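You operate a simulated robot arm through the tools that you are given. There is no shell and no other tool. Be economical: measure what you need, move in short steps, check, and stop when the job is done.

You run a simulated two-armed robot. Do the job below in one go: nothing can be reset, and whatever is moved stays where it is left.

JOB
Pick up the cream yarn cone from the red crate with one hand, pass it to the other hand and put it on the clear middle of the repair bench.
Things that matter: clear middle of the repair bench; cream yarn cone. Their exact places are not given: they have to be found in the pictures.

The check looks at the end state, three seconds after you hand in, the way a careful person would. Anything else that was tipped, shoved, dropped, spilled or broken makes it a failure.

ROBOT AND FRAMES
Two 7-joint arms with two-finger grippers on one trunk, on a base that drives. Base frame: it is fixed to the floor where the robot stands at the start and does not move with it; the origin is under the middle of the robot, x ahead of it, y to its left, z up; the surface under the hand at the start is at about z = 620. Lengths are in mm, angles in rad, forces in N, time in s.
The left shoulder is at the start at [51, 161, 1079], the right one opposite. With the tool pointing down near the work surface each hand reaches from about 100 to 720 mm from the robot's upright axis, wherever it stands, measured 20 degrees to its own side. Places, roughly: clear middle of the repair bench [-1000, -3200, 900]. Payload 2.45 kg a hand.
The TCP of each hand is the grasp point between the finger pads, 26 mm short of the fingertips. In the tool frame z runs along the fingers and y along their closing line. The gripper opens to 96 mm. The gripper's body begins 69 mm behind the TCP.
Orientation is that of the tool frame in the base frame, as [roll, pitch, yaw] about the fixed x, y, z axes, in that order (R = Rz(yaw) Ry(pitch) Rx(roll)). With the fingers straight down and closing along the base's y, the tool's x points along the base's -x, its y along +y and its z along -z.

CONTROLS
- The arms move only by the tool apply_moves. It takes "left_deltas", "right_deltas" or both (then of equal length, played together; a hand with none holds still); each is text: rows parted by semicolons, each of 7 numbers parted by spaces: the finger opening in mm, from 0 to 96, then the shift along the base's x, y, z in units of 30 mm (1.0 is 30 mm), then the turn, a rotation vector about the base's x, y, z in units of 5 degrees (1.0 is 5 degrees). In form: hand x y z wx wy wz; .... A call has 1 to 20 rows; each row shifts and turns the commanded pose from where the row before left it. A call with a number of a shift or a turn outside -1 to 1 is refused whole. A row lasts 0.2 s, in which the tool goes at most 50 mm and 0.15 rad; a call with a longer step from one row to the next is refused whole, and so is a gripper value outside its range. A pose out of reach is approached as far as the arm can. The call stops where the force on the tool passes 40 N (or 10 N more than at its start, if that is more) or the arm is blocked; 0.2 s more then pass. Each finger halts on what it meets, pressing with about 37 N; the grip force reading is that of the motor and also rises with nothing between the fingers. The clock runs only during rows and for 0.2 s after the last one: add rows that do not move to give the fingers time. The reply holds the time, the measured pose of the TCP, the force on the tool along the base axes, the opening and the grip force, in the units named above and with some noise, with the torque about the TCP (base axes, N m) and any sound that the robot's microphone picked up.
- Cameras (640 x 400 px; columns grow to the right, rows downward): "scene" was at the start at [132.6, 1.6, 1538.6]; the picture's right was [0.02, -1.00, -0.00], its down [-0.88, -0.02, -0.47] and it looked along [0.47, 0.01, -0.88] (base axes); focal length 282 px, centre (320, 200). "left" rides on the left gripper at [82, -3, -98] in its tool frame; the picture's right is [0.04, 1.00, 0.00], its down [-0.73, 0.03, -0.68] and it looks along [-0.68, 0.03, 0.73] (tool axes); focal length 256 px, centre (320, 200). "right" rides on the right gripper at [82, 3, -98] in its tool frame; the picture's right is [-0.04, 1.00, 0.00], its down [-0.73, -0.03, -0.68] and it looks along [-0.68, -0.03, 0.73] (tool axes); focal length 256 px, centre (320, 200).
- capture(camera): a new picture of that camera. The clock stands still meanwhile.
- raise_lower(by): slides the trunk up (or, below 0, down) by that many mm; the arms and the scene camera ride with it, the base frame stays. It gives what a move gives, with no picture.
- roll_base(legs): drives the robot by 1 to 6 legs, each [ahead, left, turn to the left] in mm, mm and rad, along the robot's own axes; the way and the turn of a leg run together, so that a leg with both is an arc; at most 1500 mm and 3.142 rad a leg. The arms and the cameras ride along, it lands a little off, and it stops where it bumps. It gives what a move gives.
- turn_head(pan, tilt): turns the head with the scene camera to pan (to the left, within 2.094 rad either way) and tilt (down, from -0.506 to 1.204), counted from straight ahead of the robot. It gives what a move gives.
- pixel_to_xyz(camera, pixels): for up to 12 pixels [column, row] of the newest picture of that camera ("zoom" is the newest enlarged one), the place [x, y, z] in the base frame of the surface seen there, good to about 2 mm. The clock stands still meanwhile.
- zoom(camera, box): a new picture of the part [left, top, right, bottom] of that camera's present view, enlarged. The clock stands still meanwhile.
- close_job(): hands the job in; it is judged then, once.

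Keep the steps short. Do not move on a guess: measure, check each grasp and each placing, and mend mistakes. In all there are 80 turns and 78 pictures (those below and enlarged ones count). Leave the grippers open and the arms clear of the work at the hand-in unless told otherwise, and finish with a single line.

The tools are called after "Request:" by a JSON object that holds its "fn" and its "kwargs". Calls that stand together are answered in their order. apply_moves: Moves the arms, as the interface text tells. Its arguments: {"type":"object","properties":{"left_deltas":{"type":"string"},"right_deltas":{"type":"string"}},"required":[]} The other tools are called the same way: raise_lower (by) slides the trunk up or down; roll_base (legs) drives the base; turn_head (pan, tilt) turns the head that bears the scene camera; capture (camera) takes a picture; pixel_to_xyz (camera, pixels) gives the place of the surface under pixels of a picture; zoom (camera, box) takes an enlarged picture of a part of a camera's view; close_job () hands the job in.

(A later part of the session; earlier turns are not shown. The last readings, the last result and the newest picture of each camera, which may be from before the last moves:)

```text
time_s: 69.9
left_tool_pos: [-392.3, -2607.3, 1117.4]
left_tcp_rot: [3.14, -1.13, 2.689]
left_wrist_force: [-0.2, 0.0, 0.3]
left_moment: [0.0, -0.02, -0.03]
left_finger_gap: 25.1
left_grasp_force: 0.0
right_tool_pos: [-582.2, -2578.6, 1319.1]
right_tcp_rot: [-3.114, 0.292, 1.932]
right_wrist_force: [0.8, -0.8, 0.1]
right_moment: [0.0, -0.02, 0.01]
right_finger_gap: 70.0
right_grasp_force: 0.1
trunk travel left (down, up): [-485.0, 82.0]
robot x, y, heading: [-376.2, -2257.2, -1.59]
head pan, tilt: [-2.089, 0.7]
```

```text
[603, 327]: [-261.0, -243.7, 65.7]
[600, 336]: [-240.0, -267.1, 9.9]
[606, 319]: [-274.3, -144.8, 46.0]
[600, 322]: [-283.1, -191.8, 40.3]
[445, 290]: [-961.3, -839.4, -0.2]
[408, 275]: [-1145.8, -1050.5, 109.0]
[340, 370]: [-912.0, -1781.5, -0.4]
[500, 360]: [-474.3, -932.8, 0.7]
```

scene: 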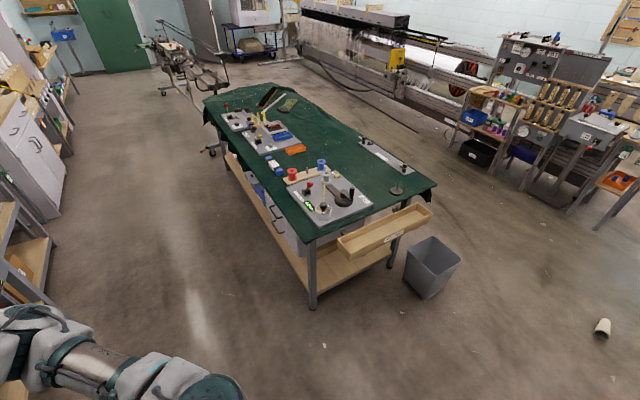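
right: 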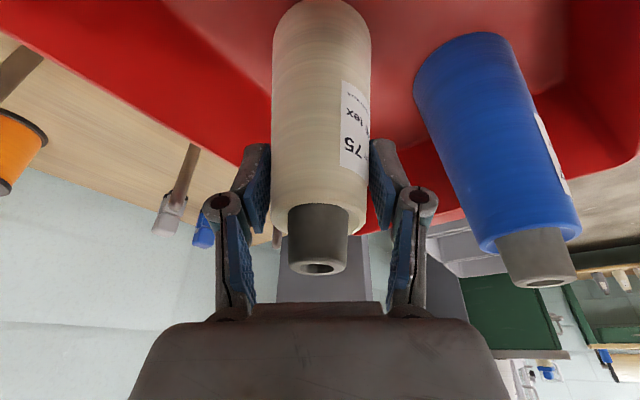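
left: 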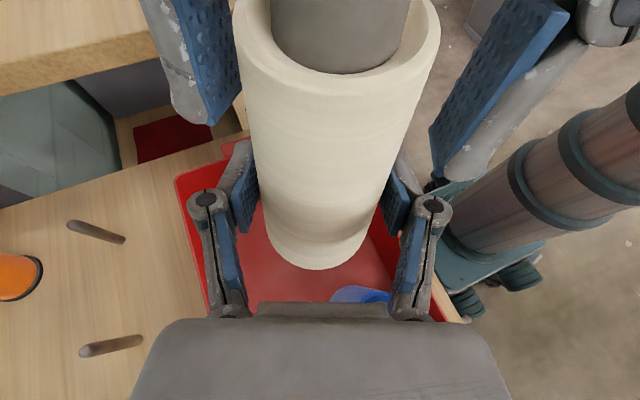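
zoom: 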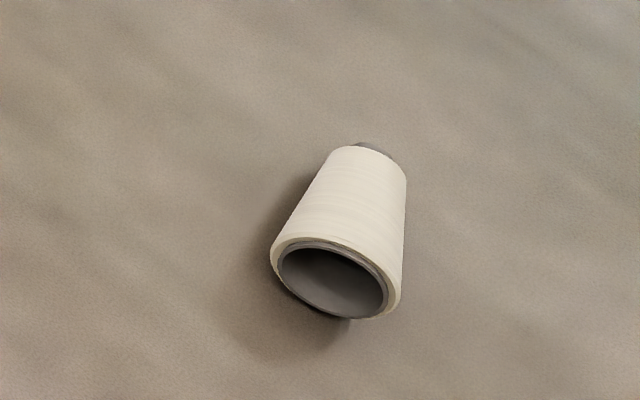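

The cone looks whole. It lies at about (-265,-190) with its tip pointing toward +y. I'll fetch it with the left hand from the +y side, where the robot already faces the bench. The robot should pass between the bin (x≤-961) and the cone (x≥-310), along x≈-640. I'll shift right first and back up part of the way.

Request:
{"fn": "roll_base", "kwargs": {"legs": [[0, 0, 0.019], [0, -260, 0], [-900, 0, 0]]}}

Request:
{"fn": "turn_head", "kwargs": {"pan": 2.09, "tilt": 0.8}}

Request:
{"fn": "capture", "kwargs": {"camera": "scene"}}

```text
time_s: 76.4
left_tool_pos: [-647.1, -1700.5, 1116.5]
left_tcp_rot: [3.14, -1.132, 2.706]
left_wrist_force: [-0.5, 0.1, 0.2]
left_moment: [0.04, -0.02, 0.01]
left_finger_gap: 25.1
left_grasp_force: 0.0
right_tool_pos: [-840.3, -1673.2, 1319.0]
right_tcp_rot: [-3.116, 0.292, 1.946]
right_wrist_force: [0.3, 0.8, -0.9]
right_moment: [-0.01, -0.02, 0.03]
right_finger_gap: 69.9
right_grasp_force: 0.1
trunk travel left (down, up): [-485.0, 82.0]
robot x, y, heading: [-637.7, -1352.5, -1.57]
head pan, tilt: [-2.089, 0.7]
```

```text
time_s: 79.8
left_tool_pos: [-647.3, -1698.2, 1117.4]
left_tcp_rot: [-3.137, -1.128, 2.7]
left_wrist_force: [0.1, -0.1, -0.7]
left_moment: [0.0, 0.01, 0.0]
left_finger_gap: 25.1
left_grasp_force: 0.1
right_tool_pos: [-838.0, -1669.1, 1320.8]
right_tcp_rot: [-3.115, 0.296, 1.948]
right_wrist_force: [0.0, 0.9, -0.5]
right_moment: [0.0, 0.0, -0.02]
right_finger_gap: 70.0
right_grasp_force: 0.1
trunk travel left (down, up): [-485.0, 82.0]
robot x, y, heading: [-640.4, -1347.8, -1.573]
head pan, tilt: [2.089, 0.799]
```

```text
49 pictures are left
```

scene: 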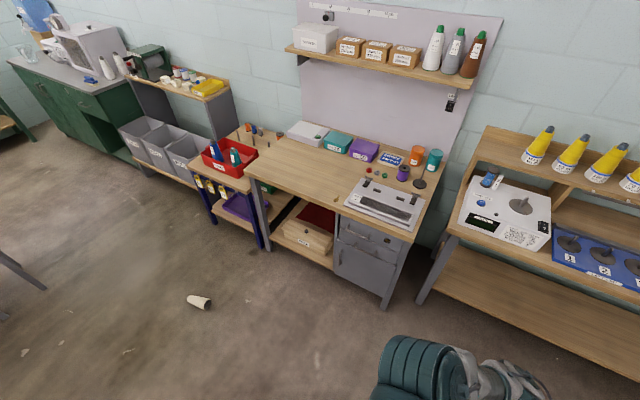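

Request:
{"fn": "zoom", "kwargs": {"camera": "scene", "box": [170, 280, 230, 320]}}

Request:
{"fn": "pixel_to_xyz", "kwargs": {"camera": "zoom", "pixels": [[200, 190], [280, 200], [360, 210], [420, 240], [300, 250], [400, 290], [440, 210], [180, 210]]}}

```text
10.00 times, centred on (200, 300) of scene
```

zoom: 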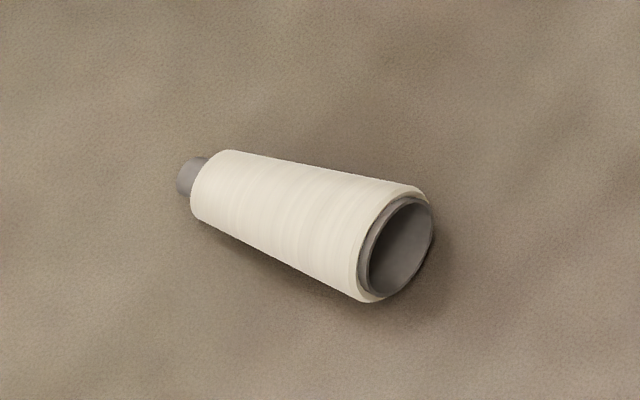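

```text
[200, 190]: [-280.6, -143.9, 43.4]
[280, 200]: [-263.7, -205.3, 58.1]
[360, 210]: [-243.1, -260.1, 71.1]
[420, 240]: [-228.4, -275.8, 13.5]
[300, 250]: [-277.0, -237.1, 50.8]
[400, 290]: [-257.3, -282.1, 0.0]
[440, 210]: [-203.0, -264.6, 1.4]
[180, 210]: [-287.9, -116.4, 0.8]
```

The passage is clear. I'll continue backing along x≈-640 to y≈250.

Request:
{"fn": "roll_base", "kwargs": {"legs": [[-800, 0, 0.003], [-800, 0, 0]]}}

Request:
{"fn": "turn_head", "kwargs": {"pan": 0.4, "tilt": 1.1}}

Request:
{"fn": "capture", "kwargs": {"camera": "scene"}}

```text
time_s: 88.0
left_tool_pos: [-645.3, -98.1, 1117.0]
left_tcp_rot: [-3.138, -1.129, 2.704]
left_wrist_force: [-0.3, 0.5, 0.8]
left_moment: [0.0, 0.0, -0.03]
left_finger_gap: 25.0
left_grasp_force: 0.1
right_tool_pos: [-836.8, -70.7, 1321.2]
right_tcp_rot: [-3.112, 0.293, 1.951]
right_wrist_force: [-0.1, -0.5, 0.1]
right_moment: [-0.01, -0.01, -0.04]
right_finger_gap: 69.9
right_grasp_force: 0.0
trunk travel left (down, up): [-485.0, 82.0]
robot x, y, heading: [-635.5, 252.0, -1.572]
head pan, tilt: [2.089, 0.799]
```

```text
time_s: 89.7
left_tool_pos: [-645.7, -95.2, 1119.5]
left_tcp_rot: [-3.131, -1.128, 2.695]
left_wrist_force: [-0.7, 0.2, 1.0]
left_moment: [-0.02, -0.02, 0.0]
left_finger_gap: 25.1
left_grasp_force: 0.0
right_tool_pos: [-837.6, -67.2, 1321.3]
right_tcp_rot: [-3.112, 0.299, 1.95]
right_wrist_force: [-0.2, -0.3, -0.3]
right_moment: [-0.02, 0.01, 0.02]
right_finger_gap: 69.8
right_grasp_force: 0.0
trunk travel left (down, up): [-485.0, 82.0]
robot x, y, heading: [-636.8, 251.1, -1.577]
head pan, tilt: [0.4, 1.1]
```

```text
47 pictures are left
```

scene: 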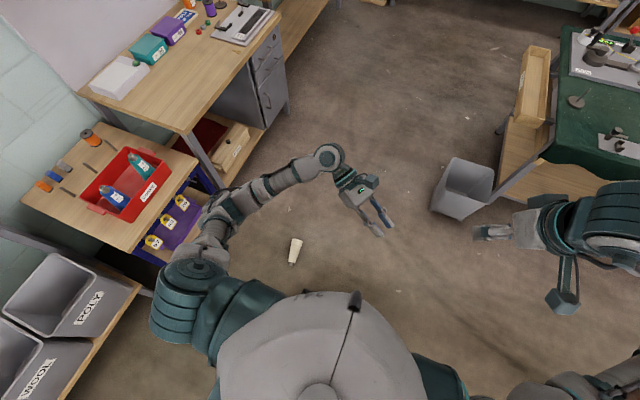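

The cone is visible at about (295,250). I'll strafe 290 mm to the left so it comes in front of the left hand. Then the left hand turns back to pointing down while still high up.

Request:
{"fn": "roll_base", "kwargs": {"legs": [[0, 290, 0.006]]}}

Request:
{"fn": "apply_moves", "kwargs": {"left_deltas": "60 0 0 0 -0.423 -0.906 0;80 0 0 0 -0.423 -0.906 0;80 0 0 0 -0.423 -0.906 0;80 0 0 0 -0.423 -0.906 0;80 0 0 0 -0.423 -0.906 0;80 0 0 0 -0.423 -0.906 0;80 0 0 0 -0.423 -0.906 0;80 0 0 0 -0.423 -0.906 0;80 0 0 0 -0.423 -0.906 0;80 0 0 0 -0.423 -0.906 0;80 0 0 0 -0.423 -0.906 0;80 0 0 0 -0.423 -0.906 0;80 0 0 0 -0.423 -0.906 0"}}

Request:
{"fn": "apply_moves", "kwargs": {"left_deltas": "80 0.3 -0.3 0 0 0 -1;80 0.3 -0.3 0 0 0 -1;80 0.3 -0.3 0 0 0 -1;80 0.3 -0.3 0 0 0 -1;80 0.3 -0.3 0 0 0 -1;80 0.3 -0.3 0 0 0 -1;80 0.3 -0.3 0 0 0 -1;80 0.3 -0.3 0 0 0 -1;80 0.3 -0.3 0 0 0 -1;80 0 0 0 0 0 -1;80 0 0 0 0 0 -0.7"}}

Request:
{"fn": "capture", "kwargs": {"camera": "scene"}}

Request:
{"fn": "capture", "kwargs": {"camera": "left"}}

```text
time_s: 91.7
left_tool_pos: [-363.9, -93.5, 1118.2]
left_tcp_rot: [-3.136, -1.125, 2.702]
left_wrist_force: [-0.8, -0.1, 0.7]
left_moment: [-0.06, 0.02, 0.01]
left_finger_gap: 25.0
left_grasp_force: 0.1
right_tool_pos: [-555.0, -66.9, 1319.7]
right_tcp_rot: [-3.118, 0.3, 1.95]
right_wrist_force: [0.0, -0.8, -0.3]
right_moment: [0.0, -0.02, -0.02]
right_finger_gap: 70.2
right_grasp_force: 0.0
trunk travel left (down, up): [-485.0, 82.0]
robot x, y, heading: [-349.0, 254.2, -1.565]
head pan, tilt: [0.4, 1.1]
```

```text
time_s: 94.5
left_tool_pos: [-364.4, -90.9, 1120.7]
left_tcp_rot: [-3.137, 0.012, 2.702]
left_wrist_force: [0.7, 0.2, 0.2]
left_moment: [-0.01, 0.02, -0.01]
left_finger_gap: 79.8
left_grasp_force: 0.0
right_tool_pos: [-557.6, -64.0, 1321.0]
right_tcp_rot: [-3.121, 0.303, 1.95]
right_wrist_force: [-0.6, 0.4, -0.7]
right_moment: [0.0, 0.02, 0.01]
right_finger_gap: 69.9
right_grasp_force: 0.1
trunk travel left (down, up): [-485.0, 82.0]
robot x, y, heading: [-347.0, 253.5, -1.568]
head pan, tilt: [0.4, 1.1]
```

```text
time_s: 96.9
left_tool_pos: [-273.7, -172.9, 1120.0]
left_tcp_rot: [-3.132, 0.008, 1.768]
left_wrist_force: [0.5, 0.1, 0.0]
left_moment: [-0.02, 0.02, 0.03]
left_finger_gap: 80.0
left_grasp_force: 0.0
right_tool_pos: [-548.1, -65.8, 1322.4]
right_tcp_rot: [-3.112, 0.301, 1.953]
right_wrist_force: [-0.5, 0.1, -0.2]
right_moment: [-0.05, 0.03, 0.0]
right_finger_gap: 70.0
right_grasp_force: 0.1
trunk travel left (down, up): [-485.0, 82.0]
robot x, y, heading: [-345.7, 252.3, -1.565]
head pan, tilt: [0.4, 1.1]
```

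```text
46 pictures are left
```

scene: 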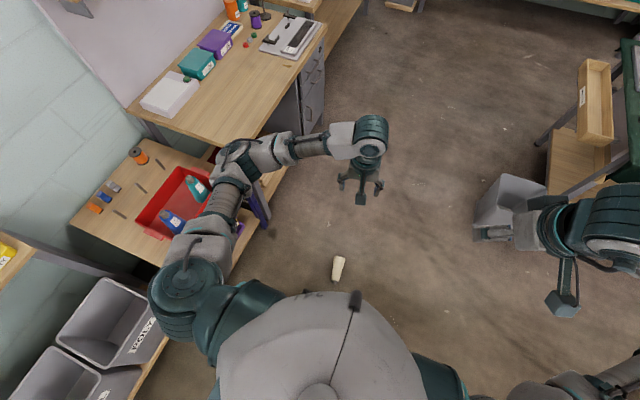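

```text
45 pictures are left
```

left: 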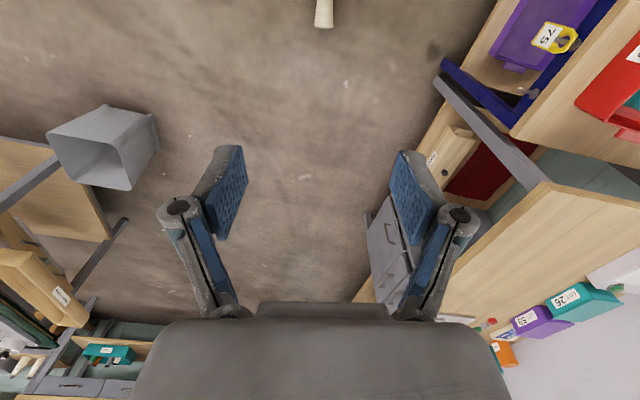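

The left elbow looks close to the crate table, and lowering the trunk could hit it. I'll measure before lowering.

Request:
{"fn": "pixel_to_xyz", "kwargs": {"camera": "scene", "pixels": [[232, 160], [215, 185], [225, 205], [270, 150], [190, 270], [160, 300], [245, 180], [340, 260], [333, 280], [270, 190], [200, 190], [345, 140]]}}

```text
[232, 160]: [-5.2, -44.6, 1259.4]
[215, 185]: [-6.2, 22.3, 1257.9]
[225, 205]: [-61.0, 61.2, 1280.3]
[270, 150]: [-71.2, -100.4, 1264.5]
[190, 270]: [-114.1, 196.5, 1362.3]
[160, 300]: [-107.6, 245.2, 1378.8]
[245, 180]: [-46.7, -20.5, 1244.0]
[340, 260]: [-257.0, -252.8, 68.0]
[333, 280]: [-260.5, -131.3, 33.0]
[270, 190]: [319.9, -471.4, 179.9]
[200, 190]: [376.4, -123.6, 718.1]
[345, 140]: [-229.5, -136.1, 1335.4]
```

The elbow is at x≈0, 280 mm clear of the table. I'll lower the trunk fully and then look with the left camera.

Request:
{"fn": "raise_lower", "kwargs": {"by": -485}}

Request:
{"fn": "apply_moves", "kwargs": {"left_deltas": "80 0.3 0 -0.9 0 0 0;80 0.2 0 -0.9 0 0 0;80 0 0 -0.9 0 0 0;80 0 0 -0.9 0 0 0;80 0 0 -0.9 0 0 0;80 0 0 -0.9 0 0 0;80 0 0 -0.9 0 0 0;80 0 0 -0.9 0 0 0;80 0 0 -0.9 0 0 0;80 0 0 -0.9 0 0 0;80 0 0 -0.9 0 0 0;80 0 0 -0.9 0 0 0;80 0 0 0 0 0 0"}}

Request:
{"fn": "capture", "kwargs": {"camera": "left"}}

Request:
{"fn": "capture", "kwargs": {"camera": "scene"}}

```text
refused: -485 is not a number from -400 to 400
```

```text
time_s: 99.7
left_tool_pos: [-264.9, -172.8, 795.8]
left_tcp_rot: [-3.135, 0.007, 1.766]
left_wrist_force: [0.2, -0.5, -0.3]
left_moment: [-0.03, -0.01, 0.0]
left_finger_gap: 79.9
left_grasp_force: 0.1
right_tool_pos: [-553.1, -64.4, 1321.3]
right_tcp_rot: [-3.117, 0.301, 1.951]
right_wrist_force: [-0.3, -0.5, 0.2]
right_moment: [0.02, 0.0, 0.01]
right_finger_gap: 69.8
right_grasp_force: 0.1
trunk travel left (down, up): [-485.0, 82.0]
robot x, y, heading: [-349.3, 252.3, -1.564]
head pan, tilt: [0.4, 1.1]
```

```text
44 pictures are left
```

left: 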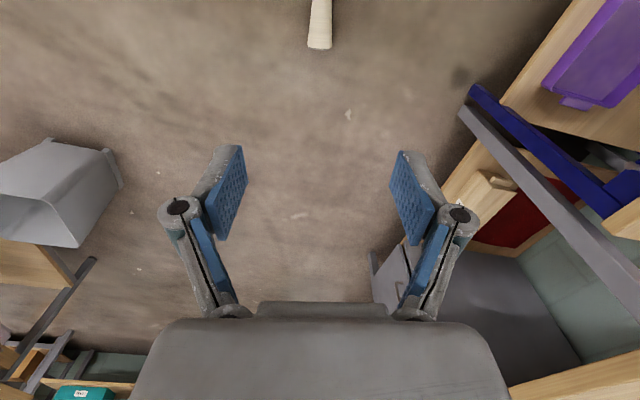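

```text
43 pictures are left
```

scene: 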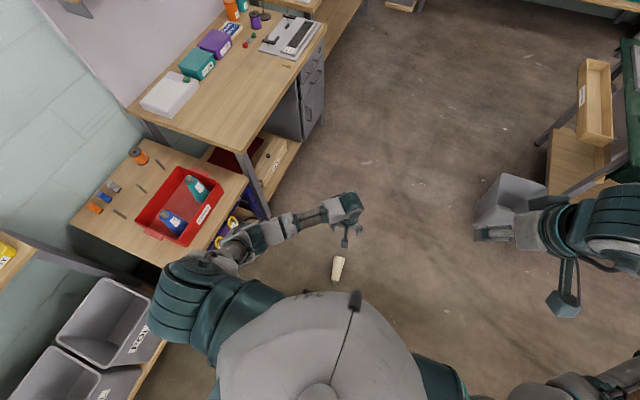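

The trunk moves at most 400 mm per call, so I'll lower it by 400 and look again.

Request:
{"fn": "raise_lower", "kwargs": {"by": -400}}

Request:
{"fn": "capture", "kwargs": {"camera": "left"}}

Request:
{"fn": "capture", "kwargs": {"camera": "scene"}}

```text
time_s: 103.6
left_tool_pos: [-264.8, -172.4, 397.3]
left_tcp_rot: [-3.137, 0.011, 1.767]
left_wrist_force: [-0.4, 0.5, -0.4]
left_moment: [-0.03, 0.02, 0.0]
left_finger_gap: 79.6
left_grasp_force: 0.1
right_tool_pos: [-555.0, -67.5, 921.5]
right_tcp_rot: [-3.119, 0.295, 1.95]
right_wrist_force: [0.7, 0.1, 0.6]
right_moment: [-0.02, 0.02, 0.0]
right_finger_gap: 70.1
right_grasp_force: 0.1
trunk travel left (down, up): [-85.0, 482.0]
robot x, y, heading: [-344.2, 251.6, -1.565]
head pan, tilt: [0.4, 1.1]
```

```text
42 pictures are left
```

left: 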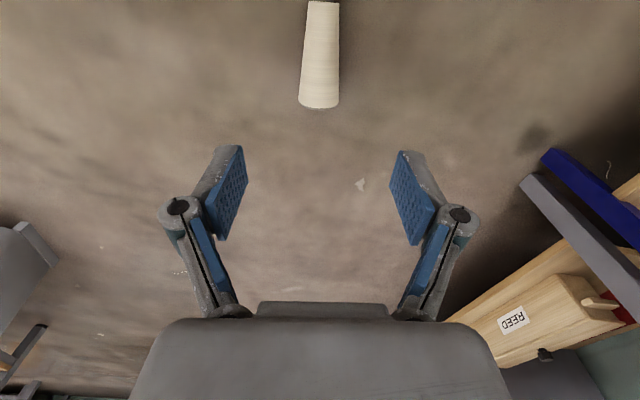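

```text
41 pictures are left
```

scene: 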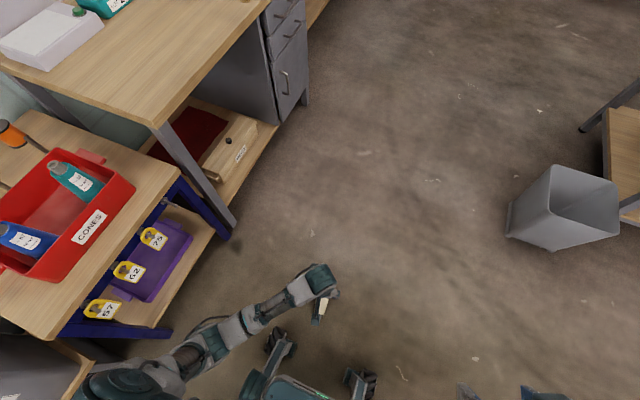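

Request:
{"fn": "pixel_to_xyz", "kwargs": {"camera": "left", "pixels": [[320, 100], [301, 95], [337, 95], [322, 40], [309, 40], [337, 40], [322, 5], [320, 70]]}}

Request:
{"fn": "pixel_to_xyz", "kwargs": {"camera": "scene", "pixels": [[190, 350], [170, 370], [120, 375], [215, 335], [278, 340], [60, 340], [360, 385]]}}

```text
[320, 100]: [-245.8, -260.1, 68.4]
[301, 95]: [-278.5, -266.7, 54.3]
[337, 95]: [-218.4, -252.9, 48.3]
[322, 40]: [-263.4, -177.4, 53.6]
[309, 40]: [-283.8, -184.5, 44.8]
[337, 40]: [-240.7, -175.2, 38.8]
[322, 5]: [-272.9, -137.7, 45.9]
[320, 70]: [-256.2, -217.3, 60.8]
```

```text
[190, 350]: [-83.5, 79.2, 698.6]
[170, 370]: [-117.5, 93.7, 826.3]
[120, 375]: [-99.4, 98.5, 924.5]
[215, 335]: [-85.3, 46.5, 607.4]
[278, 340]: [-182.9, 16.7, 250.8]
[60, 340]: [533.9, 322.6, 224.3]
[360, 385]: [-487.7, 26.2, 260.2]
```

Cone on the floor: the axis passes through about (-262,-180) and (-248,-260), and the body is 55–60 mm wide where I'll grip it. I'll lower the trunk the last 85 mm, then lean the left hand 20° toward the cone's tip and come down to 100 mm short of the grasp.

Request:
{"fn": "raise_lower", "kwargs": {"by": -84}}

Request:
{"fn": "apply_moves", "kwargs": {"left_deltas": "92 0 0.12 -0.9 -0.985 -0.17 0;92 0 0.12 -0.9 -0.985 -0.17 0;92 0 0.12 -0.9 -0.985 -0.17 0;92 0 0.12 -0.9 -0.985 -0.17 0;92 0 0 -0.9 0 0 0;92 0 0 -0.9 0 0 0;92 0 0 -0.6 0 0 0;92 0 0 0 0 0 0"}}

Request:
{"fn": "capture", "kwargs": {"camera": "left"}}

Request:
{"fn": "pixel_to_xyz", "kwargs": {"camera": "left", "pixels": [[320, 60], [320, 100], [320, 140], [320, 20], [300, 100], [340, 100], [320, 180]]}}

```text
time_s: 104.8
left_tool_pos: [-266.3, -172.9, 313.6]
left_tcp_rot: [-3.136, 0.014, 1.768]
left_wrist_force: [0.1, -0.1, 0.7]
left_moment: [-0.01, 0.01, -0.01]
left_finger_gap: 79.8
left_grasp_force: 0.1
right_tool_pos: [-554.9, -96.1, 799.4]
right_tcp_rot: [3.1, 0.134, 1.936]
right_wrist_force: [-0.3, -0.3, 0.2]
right_moment: [-0.04, -0.01, -0.01]
right_finger_gap: 70.3
right_grasp_force: 0.0
trunk travel left (down, up): [-1.0, 566.0]
robot x, y, heading: [-345.7, 258.1, -1.566]
head pan, tilt: [0.4, 1.1]
```

```text
time_s: 106.8
left_tool_pos: [-240.0, -171.6, 134.3]
left_tcp_rot: [3.137, 0.391, 1.775]
left_wrist_force: [-0.8, 0.1, -0.1]
left_moment: [-0.03, -0.06, 0.05]
left_finger_gap: 91.9
left_grasp_force: 0.1
right_tool_pos: [-553.5, -95.1, 794.4]
right_tcp_rot: [3.099, 0.124, 1.934]
right_wrist_force: [0.6, -1.5, -0.9]
right_moment: [0.02, 0.0, 0.02]
right_finger_gap: 70.1
right_grasp_force: 0.1
trunk travel left (down, up): [-1.0, 566.0]
robot x, y, heading: [-344.0, 251.4, -1.564]
head pan, tilt: [0.4, 1.1]
stopped in row 8 (left hand): the arm was blocked; the commanded pose is now the measured one
```

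```text
40 pictures are left
```

left: 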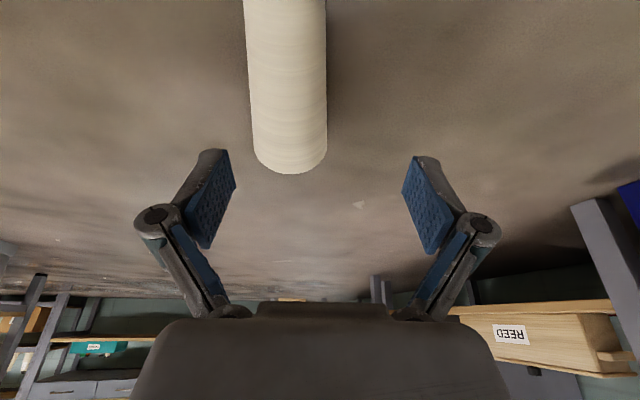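

```text
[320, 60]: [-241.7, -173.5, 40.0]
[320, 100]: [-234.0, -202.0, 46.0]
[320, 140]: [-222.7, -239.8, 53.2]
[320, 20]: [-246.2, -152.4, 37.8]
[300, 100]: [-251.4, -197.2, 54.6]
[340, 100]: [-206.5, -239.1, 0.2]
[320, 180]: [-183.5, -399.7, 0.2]
```

The left arm was blocked and sits 25 mm off in x, and the right hand's pose shifted too, so something is touching. I'll look from the head on both sides.

Request:
{"fn": "turn_head", "kwargs": {"pan": 0.3, "tilt": 1.2}}

Request:
{"fn": "capture", "kwargs": {"camera": "scene"}}

Request:
{"fn": "turn_head", "kwargs": {"pan": -0.9, "tilt": 1.1}}

Request:
{"fn": "capture", "kwargs": {"camera": "scene"}}

```text
time_s: 107.4
left_tool_pos: [-240.8, -169.2, 134.4]
left_tcp_rot: [3.133, 0.388, 1.769]
left_wrist_force: [0.4, -0.2, -0.2]
left_moment: [-0.01, 0.02, -0.01]
left_finger_gap: 91.9
left_grasp_force: 0.2
right_tool_pos: [-551.8, -94.2, 797.6]
right_tcp_rot: [3.102, 0.129, 1.938]
right_wrist_force: [-0.4, 0.3, 0.0]
right_moment: [0.03, -0.02, 0.02]
right_finger_gap: 69.8
right_grasp_force: 0.1
trunk travel left (down, up): [-1.0, 566.0]
robot x, y, heading: [-348.2, 254.2, -1.565]
head pan, tilt: [0.3, 1.201]
```

```text
39 pictures are left
```

scene: 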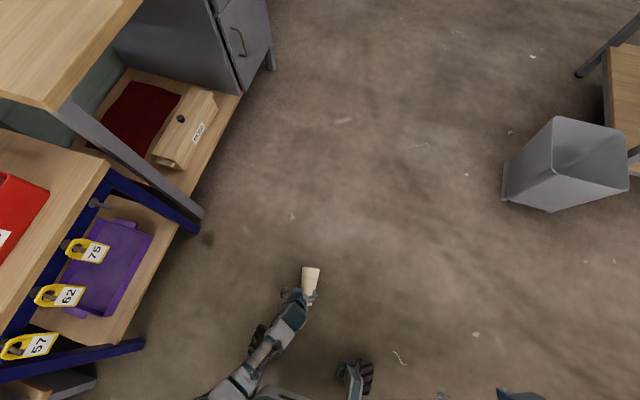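

```text
time_s: 108.8
left_tool_pos: [-242.2, -169.1, 136.5]
left_tcp_rot: [3.137, 0.391, 1.77]
left_wrist_force: [-0.5, -0.3, -0.6]
left_moment: [0.02, 0.0, 0.0]
left_finger_gap: 91.7
left_grasp_force: 0.0
right_tool_pos: [-553.2, -93.6, 799.6]
right_tcp_rot: [3.104, 0.132, 1.939]
right_wrist_force: [-0.4, -0.5, 0.8]
right_moment: [-0.01, 0.01, -0.01]
right_finger_gap: 70.0
right_grasp_force: 0.0
trunk travel left (down, up): [-1.0, 566.0]
robot x, y, heading: [-349.2, 254.7, -1.567]
head pan, tilt: [-0.901, 1.1]
```

```text
38 pictures are left
```

scene: 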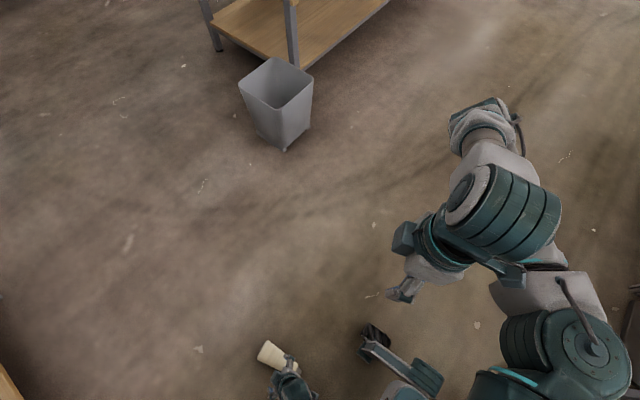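

The left forearm is against the robot's own front caster leg. I'll raise the hand, then move the base 130 mm to the right and 70 mm back, so the arm passes outside the caster.

Request:
{"fn": "apply_moves", "kwargs": {"left_deltas": "92 0.3 -0.3 0.6 0 0 0;92 0.3 -0.3 0.9 0 0 0;92 0 0 0.9 0 0 0;92 0 0 0.9 0 0 0;92 0 0 0.9 0 0 0", "right_deltas": "70 0 0 0.5 0 0 0;70 0 0 0.5 0 0 0;70 0 0 0.5 0 0 0;70 0 0 0.5 0 0 0;70 0 0 0.5 0 0 0"}}

Request:
{"fn": "roll_base", "kwargs": {"legs": [[0, -130, 0], [-70, 0, 0]]}}

Request:
{"fn": "turn_head", "kwargs": {"pan": 0.3, "tilt": 1.2}}

Request:
{"fn": "capture", "kwargs": {"camera": "scene"}}

```text
time_s: 110.0
left_tool_pos: [-229.6, -186.7, 264.8]
left_tcp_rot: [-3.141, 0.389, 1.774]
left_wrist_force: [-1.0, 0.5, 0.6]
left_moment: [0.0, 0.02, 0.02]
left_finger_gap: 92.1
left_grasp_force: 0.1
right_tool_pos: [-554.3, -93.2, 875.1]
right_tcp_rot: [3.101, 0.132, 1.934]
right_wrist_force: [0.6, -0.3, 0.2]
right_moment: [0.0, -0.01, 0.04]
right_finger_gap: 69.9
right_grasp_force: 0.0
trunk travel left (down, up): [-1.0, 566.0]
robot x, y, heading: [-350.4, 256.5, -1.567]
head pan, tilt: [-0.901, 1.1]
```

```text
time_s: 111.9
left_tool_pos: [-349.4, -118.4, 263.3]
left_tcp_rot: [-3.126, 0.389, 1.779]
left_wrist_force: [0.9, -0.2, 1.1]
left_moment: [0.04, 0.09, -0.05]
left_finger_gap: 92.0
left_grasp_force: 0.1
right_tool_pos: [-664.9, -22.1, 878.1]
right_tcp_rot: [3.118, 0.131, 1.94]
right_wrist_force: [-0.1, -0.3, 0.3]
right_moment: [-0.04, 0.08, -0.05]
right_finger_gap: 69.9
right_grasp_force: 0.2
trunk travel left (down, up): [-1.0, 566.0]
robot x, y, heading: [-469.3, 323.1, -1.569]
head pan, tilt: [-0.901, 1.1]
```

```text
time_s: 113.3
left_tool_pos: [-350.1, -114.9, 267.1]
left_tcp_rot: [-3.137, 0.395, 1.774]
left_wrist_force: [0.3, -0.3, 0.1]
left_moment: [0.01, 0.05, -0.04]
left_finger_gap: 91.8
left_grasp_force: 0.1
right_tool_pos: [-672.2, -19.4, 877.3]
right_tcp_rot: [3.108, 0.137, 1.941]
right_wrist_force: [1.0, 0.3, -0.8]
right_moment: [-0.01, 0.0, -0.04]
right_finger_gap: 70.0
right_grasp_force: 0.3
trunk travel left (down, up): [-1.0, 566.0]
robot x, y, heading: [-471.7, 325.9, -1.568]
head pan, tilt: [0.3, 1.201]
```

```text
37 pictures are left
```

scene: 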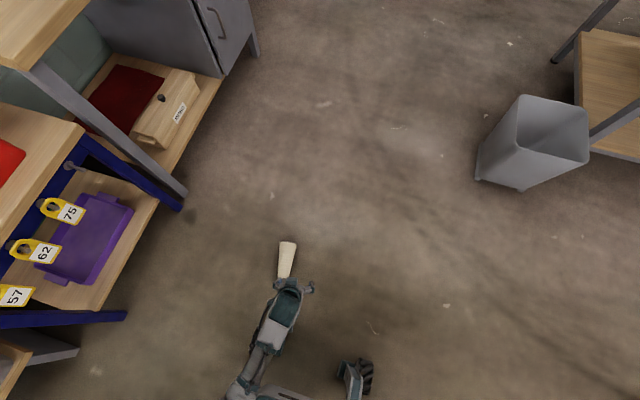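

The caster no longer blocks the way. I'll move the hand over to (-266,-157), lower it to z≈131, and look.

Request:
{"fn": "apply_moves", "kwargs": {"left_deltas": "92 0.7 -0.35 0 0 0 0;92 0.7 -0.35 0 0 0 0;92 0.7 -0.35 0 0 0 0;92 0.7 -0.35 0 0 0 0;92 0 0 -0.9 0 0 0;92 0 0 -0.9 0 0 0;92 0 0 -0.9 0 0 0;92 0 0 -0.9 0 0 0;92 0 0 -0.9 0 0 0;92 0 0 0 0 0 0"}}

Request:
{"fn": "capture", "kwargs": {"camera": "left"}}

Request:
{"fn": "pixel_to_xyz", "kwargs": {"camera": "left", "pixels": [[320, 20], [320, 60], [320, 100], [320, 140], [300, 60], [340, 60], [300, 120], [340, 120]]}}

```text
time_s: 115.5
left_tool_pos: [-269.7, -159.4, 132.1]
left_tcp_rot: [-3.139, 0.396, 1.774]
left_wrist_force: [-0.6, 0.3, -0.5]
left_moment: [0.01, -0.02, 0.0]
left_finger_gap: 91.6
left_grasp_force: 0.1
right_tool_pos: [-677.6, -20.0, 876.8]
right_tcp_rot: [3.104, 0.14, 1.939]
right_wrist_force: [0.7, -0.2, 0.1]
right_moment: [0.0, -0.02, -0.02]
right_finger_gap: 69.9
right_grasp_force: 0.0
trunk travel left (down, up): [-1.0, 566.0]
robot x, y, heading: [-471.9, 325.2, -1.566]
head pan, tilt: [0.3, 1.201]
```

```text
36 pictures are left
```

left: 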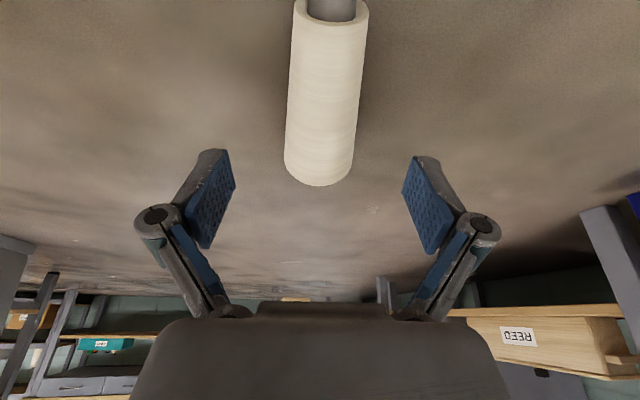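

```text
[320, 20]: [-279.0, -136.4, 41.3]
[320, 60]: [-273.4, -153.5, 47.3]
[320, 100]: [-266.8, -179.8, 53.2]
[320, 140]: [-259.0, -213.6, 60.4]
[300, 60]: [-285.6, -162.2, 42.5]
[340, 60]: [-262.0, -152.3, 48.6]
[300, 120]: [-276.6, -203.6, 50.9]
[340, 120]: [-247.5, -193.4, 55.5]
```

The cone is centred between the fingers (columns 285–357). I'll go down to (-264,-186,37), about 78 mm up from its base, and close.

Request:
{"fn": "apply_moves", "kwargs": {"left_deltas": "92 0.048 -0.222 -0.79 0 0 0;92 0.048 -0.222 -0.79 0 0 0;92 0.048 -0.222 -0.79 0 0 0;92 0.048 -0.222 -0.79 0 0 0;92 0 0 0 0 0 0"}}

Request:
{"fn": "capture", "kwargs": {"camera": "left"}}

```text
time_s: 116.7
left_tool_pos: [-263.1, -186.0, 37.3]
left_tcp_rot: [-3.14, 0.397, 1.773]
left_wrist_force: [-0.3, 1.0, 0.0]
left_moment: [-0.02, -0.02, 0.02]
left_finger_gap: 91.9
left_grasp_force: 0.1
left hand out of reach, approached as far as the arm can: row 4
right_tool_pos: [-678.6, -19.1, 877.5]
right_tcp_rot: [3.105, 0.139, 1.939]
right_wrist_force: [0.5, 0.5, 0.4]
right_moment: [0.01, -0.01, -0.01]
right_finger_gap: 70.0
right_grasp_force: 0.1
trunk travel left (down, up): [-1.0, 566.0]
robot x, y, heading: [-475.8, 322.7, -1.561]
head pan, tilt: [0.3, 1.201]
```

```text
35 pictures are left
```

left: 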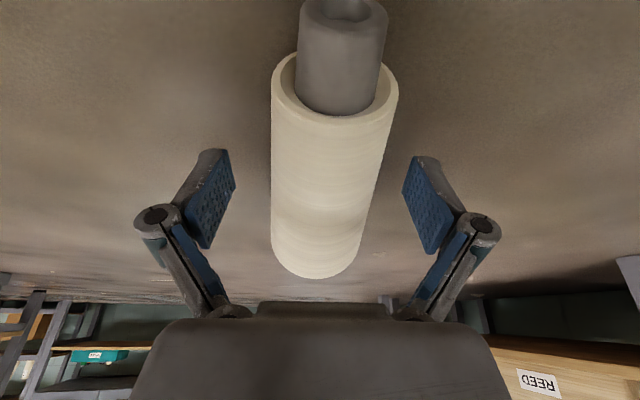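

It is in position, with the cone between the pads. I'll close.

Request:
{"fn": "apply_moves", "kwargs": {"left_deltas": "75 0 0 0 0 0 0;60 0 0 0 0 0 0;40 0 0 0 0 0 0;20 0 0 0 0 0 0;10 0 0 0 0 0 0;0 0 0 0 0 0 0;0 0 0 0 0 0 0"}}

Request:
{"fn": "capture", "kwargs": {"camera": "left"}}

```text
time_s: 118.3
left_tool_pos: [-263.6, -185.5, 37.9]
left_tcp_rot: [3.141, 0.397, 1.773]
left_wrist_force: [4.6, 0.1, 3.3]
left_moment: [-0.06, -0.1, 0.06]
left_finger_gap: 56.7
left_grasp_force: 36.8
right_tool_pos: [-677.6, -17.8, 877.9]
right_tcp_rot: [3.104, 0.14, 1.939]
right_wrist_force: [-0.2, -0.7, 0.4]
right_moment: [0.04, 0.0, -0.02]
right_finger_gap: 70.0
right_grasp_force: 0.1
trunk travel left (down, up): [-1.0, 566.0]
robot x, y, heading: [-474.1, 322.7, -1.563]
head pan, tilt: [0.3, 1.201]
```

```text
34 pictures are left
```

left: 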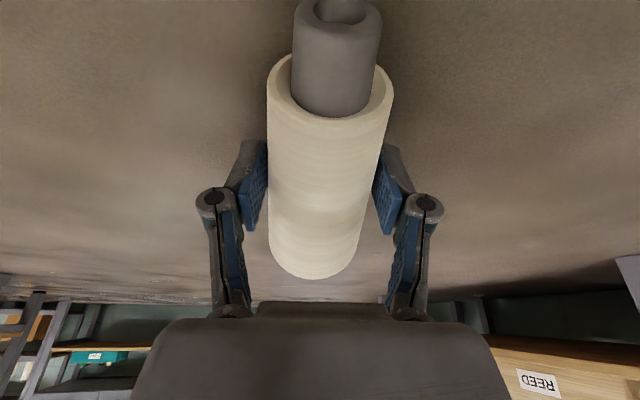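

The grip is good: 56.7 mm at 37 N. I'll lift gently straight up.

Request:
{"fn": "apply_moves", "kwargs": {"left_deltas": "0 0 0 0.3 0 0 0;0 0 0 0.5 0 0 0;0 0 0 0.6 0 0 0;0 0 0 0.6 0 0 0;0 0 0 0.6 0 0 0;0 0 0 0.6 0 0 0;0 0 0 0.6 0 0 0;0 0 0 0.6 0 0 0;0 0 0 0.6 0 0 0;0 0 0 0.6 0 0 0;0 0 0 0.6 0 0 0;0 0 0 0.6 0 0 0;0 0 0 0.6 0 0 0;0 0 0 0.6 0 0 0;0 0 0 0 0 0 0"}}

Request:
{"fn": "raise_lower", "kwargs": {"by": 300}}

Request:
{"fn": "capture", "kwargs": {"camera": "left"}}

```text
time_s: 121.5
left_tool_pos: [-264.5, -183.4, 280.1]
left_tcp_rot: [-3.14, 0.395, 1.774]
left_wrist_force: [0.0, -0.1, -3.2]
left_moment: [0.08, 0.03, -0.03]
left_finger_gap: 56.9
left_grasp_force: 36.9
right_tool_pos: [-677.8, -20.9, 877.7]
right_tcp_rot: [3.105, 0.138, 1.938]
right_wrist_force: [0.7, -0.9, 0.1]
right_moment: [0.05, 0.02, -0.02]
right_finger_gap: 70.1
right_grasp_force: 0.0
trunk travel left (down, up): [-1.0, 566.0]
robot x, y, heading: [-473.1, 327.4, -1.566]
head pan, tilt: [0.3, 1.201]
```

```text
time_s: 124.5
left_tool_pos: [-264.7, -185.0, 580.1]
left_tcp_rot: [-3.141, 0.393, 1.774]
left_wrist_force: [0.9, 0.2, -3.2]
left_moment: [0.08, -0.02, 0.0]
left_finger_gap: 56.9
left_grasp_force: 37.5
right_tool_pos: [-677.2, -19.4, 1177.0]
right_tcp_rot: [3.106, 0.138, 1.939]
right_wrist_force: [-0.6, -0.3, -0.8]
right_moment: [-0.01, 0.06, 0.01]
right_finger_gap: 69.8
right_grasp_force: 0.0
trunk travel left (down, up): [-301.0, 266.0]
robot x, y, heading: [-473.9, 322.1, -1.563]
head pan, tilt: [0.3, 1.201]
```

```text
33 pictures are left
```

left: 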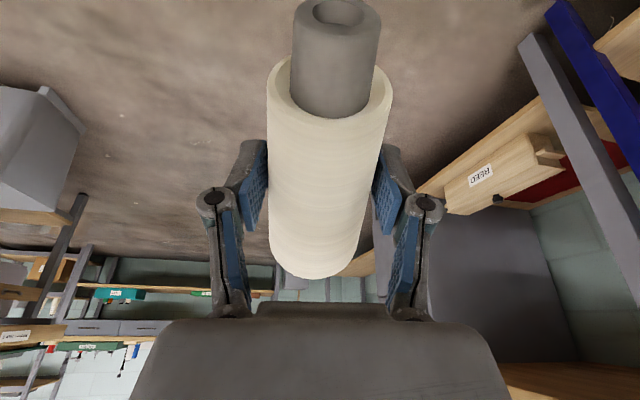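

It is held firmly and hasn't slipped. I'll raise the trunk further, and lift and pull the hand in for the drive.

Request:
{"fn": "raise_lower", "kwargs": {"by": 184}}

Request:
{"fn": "apply_moves", "kwargs": {"left_deltas": "0 0 0 0.4 0 0 0;0 -0.1 0 0.6 0 0 0;0 -0.2 0.2 0.7 0 0 0;0 -0.2 0.2 0.7 0 0 0;0 -0.2 0.2 0.7 0 0 0;0 -0.2 0.2 0.7 0 0 0;0 -0.2 0.2 0.7 0 0 0;0 -0.2 0.2 0.7 0 0 0;0 -0.2 0.2 0.7 0 0 0;0 -0.1 0.2 0.6 0 0 0;0 0 0 0.4 0 0 0;0 0 0 0 0 0 0"}}

Request:
{"fn": "roll_base", "kwargs": {"legs": [[100, 0, 0]]}}

```text
time_s: 126.6
left_tool_pos: [-265.6, -184.7, 763.7]
left_tcp_rot: [-3.139, 0.394, 1.773]
left_wrist_force: [0.1, 0.3, -2.4]
left_moment: [0.07, 0.01, 0.02]
left_finger_gap: 56.7
left_grasp_force: 37.2
right_tool_pos: [-678.6, -20.3, 1359.2]
right_tcp_rot: [3.105, 0.139, 1.938]
right_wrist_force: [-0.3, 0.2, 0.1]
right_moment: [0.0, 0.01, 0.02]
right_finger_gap: 70.1
right_grasp_force: 0.0
trunk travel left (down, up): [-485.0, 82.0]
robot x, y, heading: [-470.6, 323.9, -1.564]
head pan, tilt: [0.3, 1.201]
```

```text
time_s: 129.2
left_tool_pos: [-312.0, -136.4, 970.6]
left_tcp_rot: [-3.14, 0.395, 1.774]
left_wrist_force: [-0.2, 0.4, -2.7]
left_moment: [0.07, 0.05, 0.03]
left_finger_gap: 57.0
left_grasp_force: 36.9
right_tool_pos: [-678.0, -21.1, 1360.6]
right_tcp_rot: [3.106, 0.139, 1.94]
right_wrist_force: [-0.3, 0.5, -0.7]
right_moment: [0.0, 0.01, 0.0]
right_finger_gap: 70.1
right_grasp_force: 0.0
trunk travel left (down, up): [-485.0, 82.0]
robot x, y, heading: [-472.6, 320.4, -1.568]
head pan, tilt: [0.3, 1.201]
```

```text
time_s: 130.3
left_tool_pos: [-311.5, -231.4, 971.3]
left_tcp_rot: [-3.139, 0.395, 1.773]
left_wrist_force: [0.4, -0.5, -3.5]
left_moment: [0.03, -0.03, 0.0]
left_finger_gap: 56.7
left_grasp_force: 36.9
right_tool_pos: [-677.8, -114.1, 1361.6]
right_tcp_rot: [3.105, 0.143, 1.94]
right_wrist_force: [-1.5, 0.4, 0.2]
right_moment: [0.01, -0.01, -0.01]
right_finger_gap: 70.1
right_grasp_force: 0.1
trunk travel left (down, up): [-485.0, 82.0]
robot x, y, heading: [-473.8, 224.7, -1.563]
head pan, tilt: [0.3, 1.201]
```

The cone stays firm through a short leg. I'll go on in short legs and check the grip along the way.

Request:
{"fn": "roll_base", "kwargs": {"legs": [[200, 0, -0.006], [250, 0, 0], [250, 0, 0]]}}

Request:
{"fn": "capture", "kwargs": {"camera": "left"}}

```text
time_s: 134.7
left_tool_pos: [-314.5, -930.9, 972.1]
left_tcp_rot: [-3.14, 0.396, 1.768]
left_wrist_force: [-0.4, -0.6, -2.2]
left_moment: [0.03, 0.03, 0.01]
left_finger_gap: 56.6
left_grasp_force: 36.5
right_tool_pos: [-678.2, -812.4, 1362.2]
right_tcp_rot: [3.105, 0.141, 1.934]
right_wrist_force: [-0.5, 0.0, 0.1]
right_moment: [0.03, 0.0, 0.04]
right_finger_gap: 70.1
right_grasp_force: 0.1
trunk travel left (down, up): [-485.0, 82.0]
robot x, y, heading: [-475.3, -474.2, -1.57]
head pan, tilt: [0.3, 1.201]
```

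```text
32 pictures are left
```

left: 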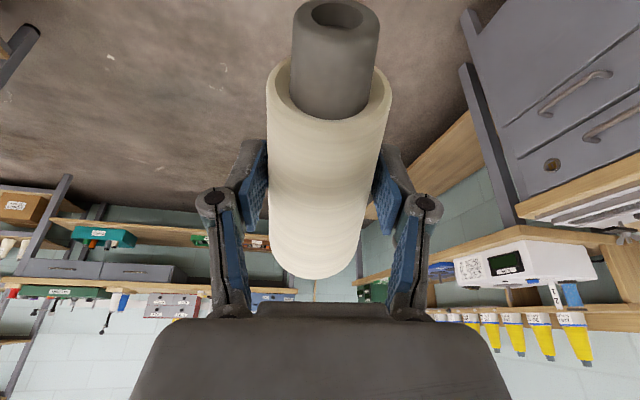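

The grip is unchanged, so I'll continue.

Request:
{"fn": "roll_base", "kwargs": {"legs": [[300, 0, 0], [300, 0, 0], [300, 0, 0], [300, 0, 0], [300, 0, 0], [250, 0, 0]]}}

Request:
{"fn": "turn_head", "kwargs": {"pan": -0.3, "tilt": 0.8}}

Request:
{"fn": "capture", "kwargs": {"camera": "scene"}}

```text
time_s: 144.8
left_tool_pos: [-307.1, -2679.3, 972.2]
left_tcp_rot: [-3.139, 0.398, 1.775]
left_wrist_force: [1.2, -0.5, -2.6]
left_moment: [0.05, 0.02, 0.02]
left_finger_gap: 56.7
left_grasp_force: 36.9
right_tool_pos: [-672.8, -2561.3, 1361.7]
right_tcp_rot: [3.106, 0.14, 1.94]
right_wrist_force: [0.4, 0.1, 0.2]
right_moment: [0.01, 0.01, 0.01]
right_finger_gap: 70.1
right_grasp_force: 0.0
trunk travel left (down, up): [-485.0, 82.0]
robot x, y, heading: [-469.2, -2224.6, -1.569]
head pan, tilt: [0.3, 1.201]
```

```text
time_s: 145.8
left_tool_pos: [-305.4, -2679.2, 973.3]
left_tcp_rot: [-3.139, 0.399, 1.774]
left_wrist_force: [-0.2, -0.3, -2.6]
left_moment: [0.08, 0.01, 0.01]
left_finger_gap: 56.7
left_grasp_force: 36.3
right_tool_pos: [-672.3, -2560.6, 1362.0]
right_tcp_rot: [3.107, 0.142, 1.939]
right_wrist_force: [-0.1, 0.2, 0.0]
right_moment: [-0.03, 0.02, 0.0]
right_finger_gap: 70.2
right_grasp_force: 0.0
trunk travel left (down, up): [-485.0, 82.0]
robot x, y, heading: [-467.4, -2224.2, -1.566]
head pan, tilt: [-0.3, 0.799]
```

```text
31 pictures are left
```

scene: 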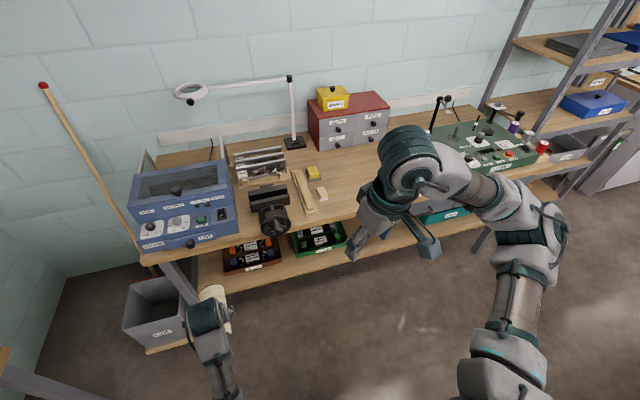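

It's still firm. I'll strafe right 550 mm so the robot faces the clear middle, then yaw the left hand in free air before uprighting the cone.

Request:
{"fn": "roll_base", "kwargs": {"legs": [[0, -275, 0], [0, -275, -0.003]]}}

Request:
{"fn": "apply_moves", "kwargs": {"left_deltas": "0 0 0 0.5 0 0 1;0 0 0 0.5 0 0 1;0 0 0 0.5 0 0 1;0 0 0 0.5 0 0 1;0 0 0 0.5 0 0 1;0 0 0 0.5 0 0 1;0 0 0 0 0 0 1;0 0 0 0 0 0 1;0 0 0 0 0 0 1;0 0 0 0 0 0 1;0 0 0 0 0 0 1;0 0 0 0 0 0 1;0 0 0 0 0 0 1;0 0 0 0 0 0 1;0 0 0 0 0 0 1;0 0 0 0 0 0 1;0 0 0 0 0 0 1;0 0 0 0 0 0 1;0 0 0 0 0 0 1;0 0 0 0 0 0 1"}}

```text
time_s: 149.3
left_tool_pos: [-864.1, -2682.2, 974.6]
left_tcp_rot: [3.141, 0.397, 1.769]
left_wrist_force: [0.6, 0.4, -2.5]
left_moment: [0.06, 0.0, 0.03]
left_finger_gap: 56.5
left_grasp_force: 36.4
right_tool_pos: [-1231.0, -2563.7, 1361.2]
right_tcp_rot: [3.104, 0.141, 1.933]
right_wrist_force: [-0.1, 0.0, -0.3]
right_moment: [0.03, -0.04, 0.0]
right_finger_gap: 69.9
right_grasp_force: 0.1
trunk travel left (down, up): [-485.0, 82.0]
robot x, y, heading: [-1019.5, -2222.5, -1.576]
head pan, tilt: [-0.3, 0.799]
```

```text
time_s: 153.5
left_tool_pos: [-813.9, -2729.0, 977.4]
left_tcp_rot: [-3.127, 0.405, -2.762]
left_wrist_force: [1.2, -0.9, -3.4]
left_moment: [-0.02, 0.04, -0.02]
left_finger_gap: 56.6
left_grasp_force: 37.2
left hand out of reach, approached as far as the arm can: row 6, 7, 8, 9, 10, 11, 12, 13, 14, 15, 16, 17, 18, 19, 20
right_tool_pos: [-1217.0, -2560.5, 1366.0]
right_tcp_rot: [3.114, 0.141, 1.935]
right_wrist_force: [0.3, 0.8, -0.2]
right_moment: [0.02, -0.03, 0.0]
right_finger_gap: 69.8
right_grasp_force: 0.0
trunk travel left (down, up): [-485.0, 82.0]
robot x, y, heading: [-1017.5, -2225.0, -1.574]
head pan, tilt: [-0.3, 0.799]
```

The yaw is reached and the cone is still firm. Now I'll rotate about the closing line to bring the cone upright, drifting the hand 100 mm toward the middle.

Request:
{"fn": "apply_moves", "kwargs": {"left_deltas": "0 -0.17 0 0 -0.371 0.928 0;0 -0.17 0 0 -0.371 0.928 0;0 -0.17 0 0 -0.371 0.928 0;0 -0.17 0 0 -0.371 0.928 0;0 -0.17 0 0 -0.371 0.928 0;0 -0.17 0 0 -0.371 0.928 0;0 -0.17 0 0 -0.371 0.928 0;0 -0.17 0 0 -0.371 0.928 0;0 -0.17 0 0 -0.371 0.928 0;0 -0.17 0 0 -0.371 0.928 0;0 -0.17 0 0 -0.371 0.928 0;0 -0.17 0 0 -0.371 0.928 0;0 -0.17 0 0 -0.371 0.928 0;0 -0.17 0 0 -0.371 0.928 0;0 -0.17 0 0 -0.371 0.928 0;0 -0.17 0 0 -0.371 0.928 0;0 -0.17 0 0 -0.371 0.928 0;0 -0.17 0 0 -0.371 0.928 0;0 -0.17 0 0 -0.371 0.928 0;0 0 0 0 0 0 0"}}

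Request:
{"fn": "turn_head", "kwargs": {"pan": 0.1, "tilt": 0.9}}

Request:
{"fn": "capture", "kwargs": {"camera": "scene"}}

Request:
{"fn": "capture", "kwargs": {"camera": "left"}}

```text
time_s: 157.7
left_tool_pos: [-907.9, -2732.3, 971.1]
left_tcp_rot: [-3.107, -1.247, -2.782]
left_wrist_force: [0.2, 0.1, -2.5]
left_moment: [0.03, -0.06, -0.01]
left_finger_gap: 56.4
left_grasp_force: 36.3
left hand out of reach, approached as far as the arm can: row 2, 5
right_tool_pos: [-1220.0, -2560.4, 1364.2]
right_tcp_rot: [3.111, 0.142, 1.931]
right_wrist_force: [0.1, -0.4, -0.3]
right_moment: [0.0, 0.01, -0.01]
right_finger_gap: 69.9
right_grasp_force: 0.0
trunk travel left (down, up): [-485.0, 82.0]
robot x, y, heading: [-1019.7, -2227.2, -1.57]
head pan, tilt: [-0.3, 0.799]
```

```text
time_s: 158.5
left_tool_pos: [-907.6, -2731.8, 970.0]
left_tcp_rot: [-3.112, -1.245, -2.776]
left_wrist_force: [0.3, 0.3, -2.9]
left_moment: [0.0, -0.03, -0.03]
left_finger_gap: 56.4
left_grasp_force: 37.4
right_tool_pos: [-1220.3, -2559.2, 1365.0]
right_tcp_rot: [3.11, 0.142, 1.931]
right_wrist_force: [0.8, -0.2, 0.1]
right_moment: [0.03, -0.03, 0.01]
right_finger_gap: 69.9
right_grasp_force: 0.1
trunk travel left (down, up): [-485.0, 82.0]
robot x, y, heading: [-1022.8, -2225.0, -1.573]
head pan, tilt: [0.099, 0.901]
```

```text
30 pictures are left
```

scene: 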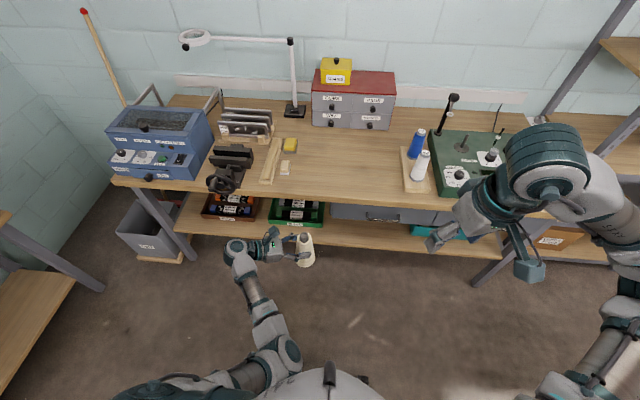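

```text
29 pictures are left
```

left: 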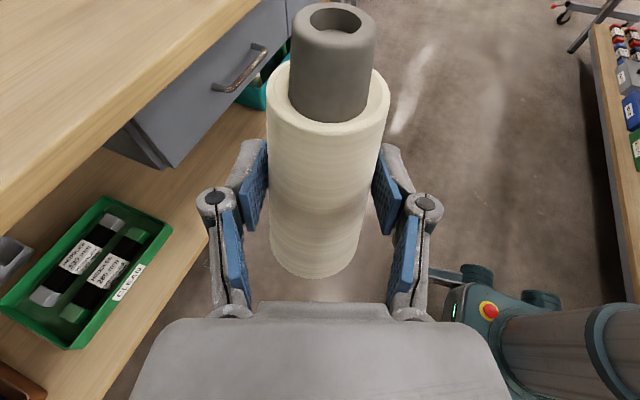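

The cone is upright in the left hand. I'll measure how vertical it is, and where its base is.

Request:
{"fn": "pixel_to_xyz", "kwargs": {"camera": "left", "pixels": [[311, 16], [362, 18], [335, 33], [335, 6], [268, 130], [388, 110], [273, 240], [360, 240], [318, 272], [330, 140], [322, 240], [272, 200]]}}

Request:
{"fn": "zoom", "kwargs": {"camera": "scene", "box": [250, 210, 350, 290]}}

Request:
{"fn": "pixel_to_xyz", "kwargs": {"camera": "zoom", "pixels": [[335, 200], [355, 200], [375, 200], [310, 300], [355, 300], [405, 300], [315, 330], [400, 330], [355, 350]]}}

```text
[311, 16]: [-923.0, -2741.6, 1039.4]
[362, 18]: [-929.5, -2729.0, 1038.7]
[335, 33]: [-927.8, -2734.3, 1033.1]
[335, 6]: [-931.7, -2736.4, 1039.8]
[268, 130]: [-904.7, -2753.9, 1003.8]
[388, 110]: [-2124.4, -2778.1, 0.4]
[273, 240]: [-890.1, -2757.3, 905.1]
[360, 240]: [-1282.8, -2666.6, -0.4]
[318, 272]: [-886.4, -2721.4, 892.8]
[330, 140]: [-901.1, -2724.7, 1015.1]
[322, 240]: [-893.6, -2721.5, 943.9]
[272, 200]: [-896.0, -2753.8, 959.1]
```

```text
5.00 times, centred on (300, 250) of scene
```

zoom: 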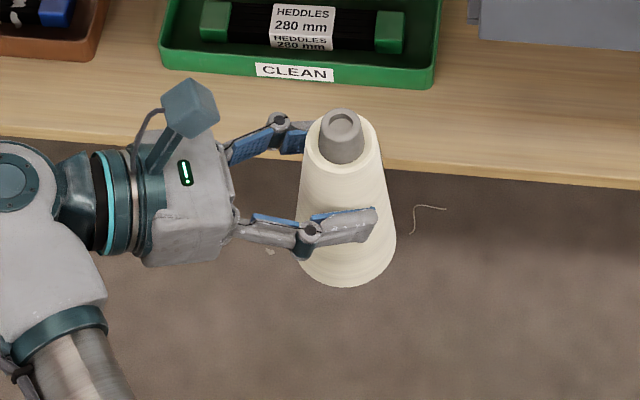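

```text
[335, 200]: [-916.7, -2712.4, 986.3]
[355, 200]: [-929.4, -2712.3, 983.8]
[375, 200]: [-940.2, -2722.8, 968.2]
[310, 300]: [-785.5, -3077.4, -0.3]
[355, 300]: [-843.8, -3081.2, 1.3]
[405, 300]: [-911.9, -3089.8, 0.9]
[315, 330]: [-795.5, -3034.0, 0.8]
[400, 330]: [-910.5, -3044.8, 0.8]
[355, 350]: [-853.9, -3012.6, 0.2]
```

The cone is within about 1–2° of vertical and its base is about 98 mm below the TCP. Before driving in over the bench, I'll check the left forearm's height and the bench-top clutter.

Request:
{"fn": "capture", "kwargs": {"camera": "scene"}}

Request:
{"fn": "pixel_to_xyz", "kwargs": {"camera": "scene", "pixels": [[238, 252], [252, 285], [265, 315], [288, 350], [270, 340], [340, 180], [350, 195], [270, 160], [285, 168], [417, 180], [408, 180], [330, 155]]}}

```text
27 pictures are left
```

scene: 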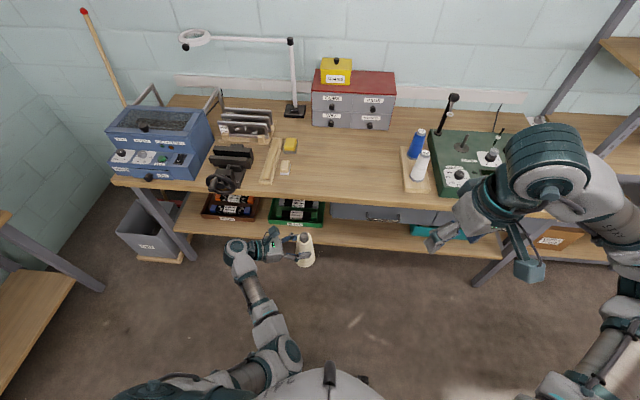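

```text
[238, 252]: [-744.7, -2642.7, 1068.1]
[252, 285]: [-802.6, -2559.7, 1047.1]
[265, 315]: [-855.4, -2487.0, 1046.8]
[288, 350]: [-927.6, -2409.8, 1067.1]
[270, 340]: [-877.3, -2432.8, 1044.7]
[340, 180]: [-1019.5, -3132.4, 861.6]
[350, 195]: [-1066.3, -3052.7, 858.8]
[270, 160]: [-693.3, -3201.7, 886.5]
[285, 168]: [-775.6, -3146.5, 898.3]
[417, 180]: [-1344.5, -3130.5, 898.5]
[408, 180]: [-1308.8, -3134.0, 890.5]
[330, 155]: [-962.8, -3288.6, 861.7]
```

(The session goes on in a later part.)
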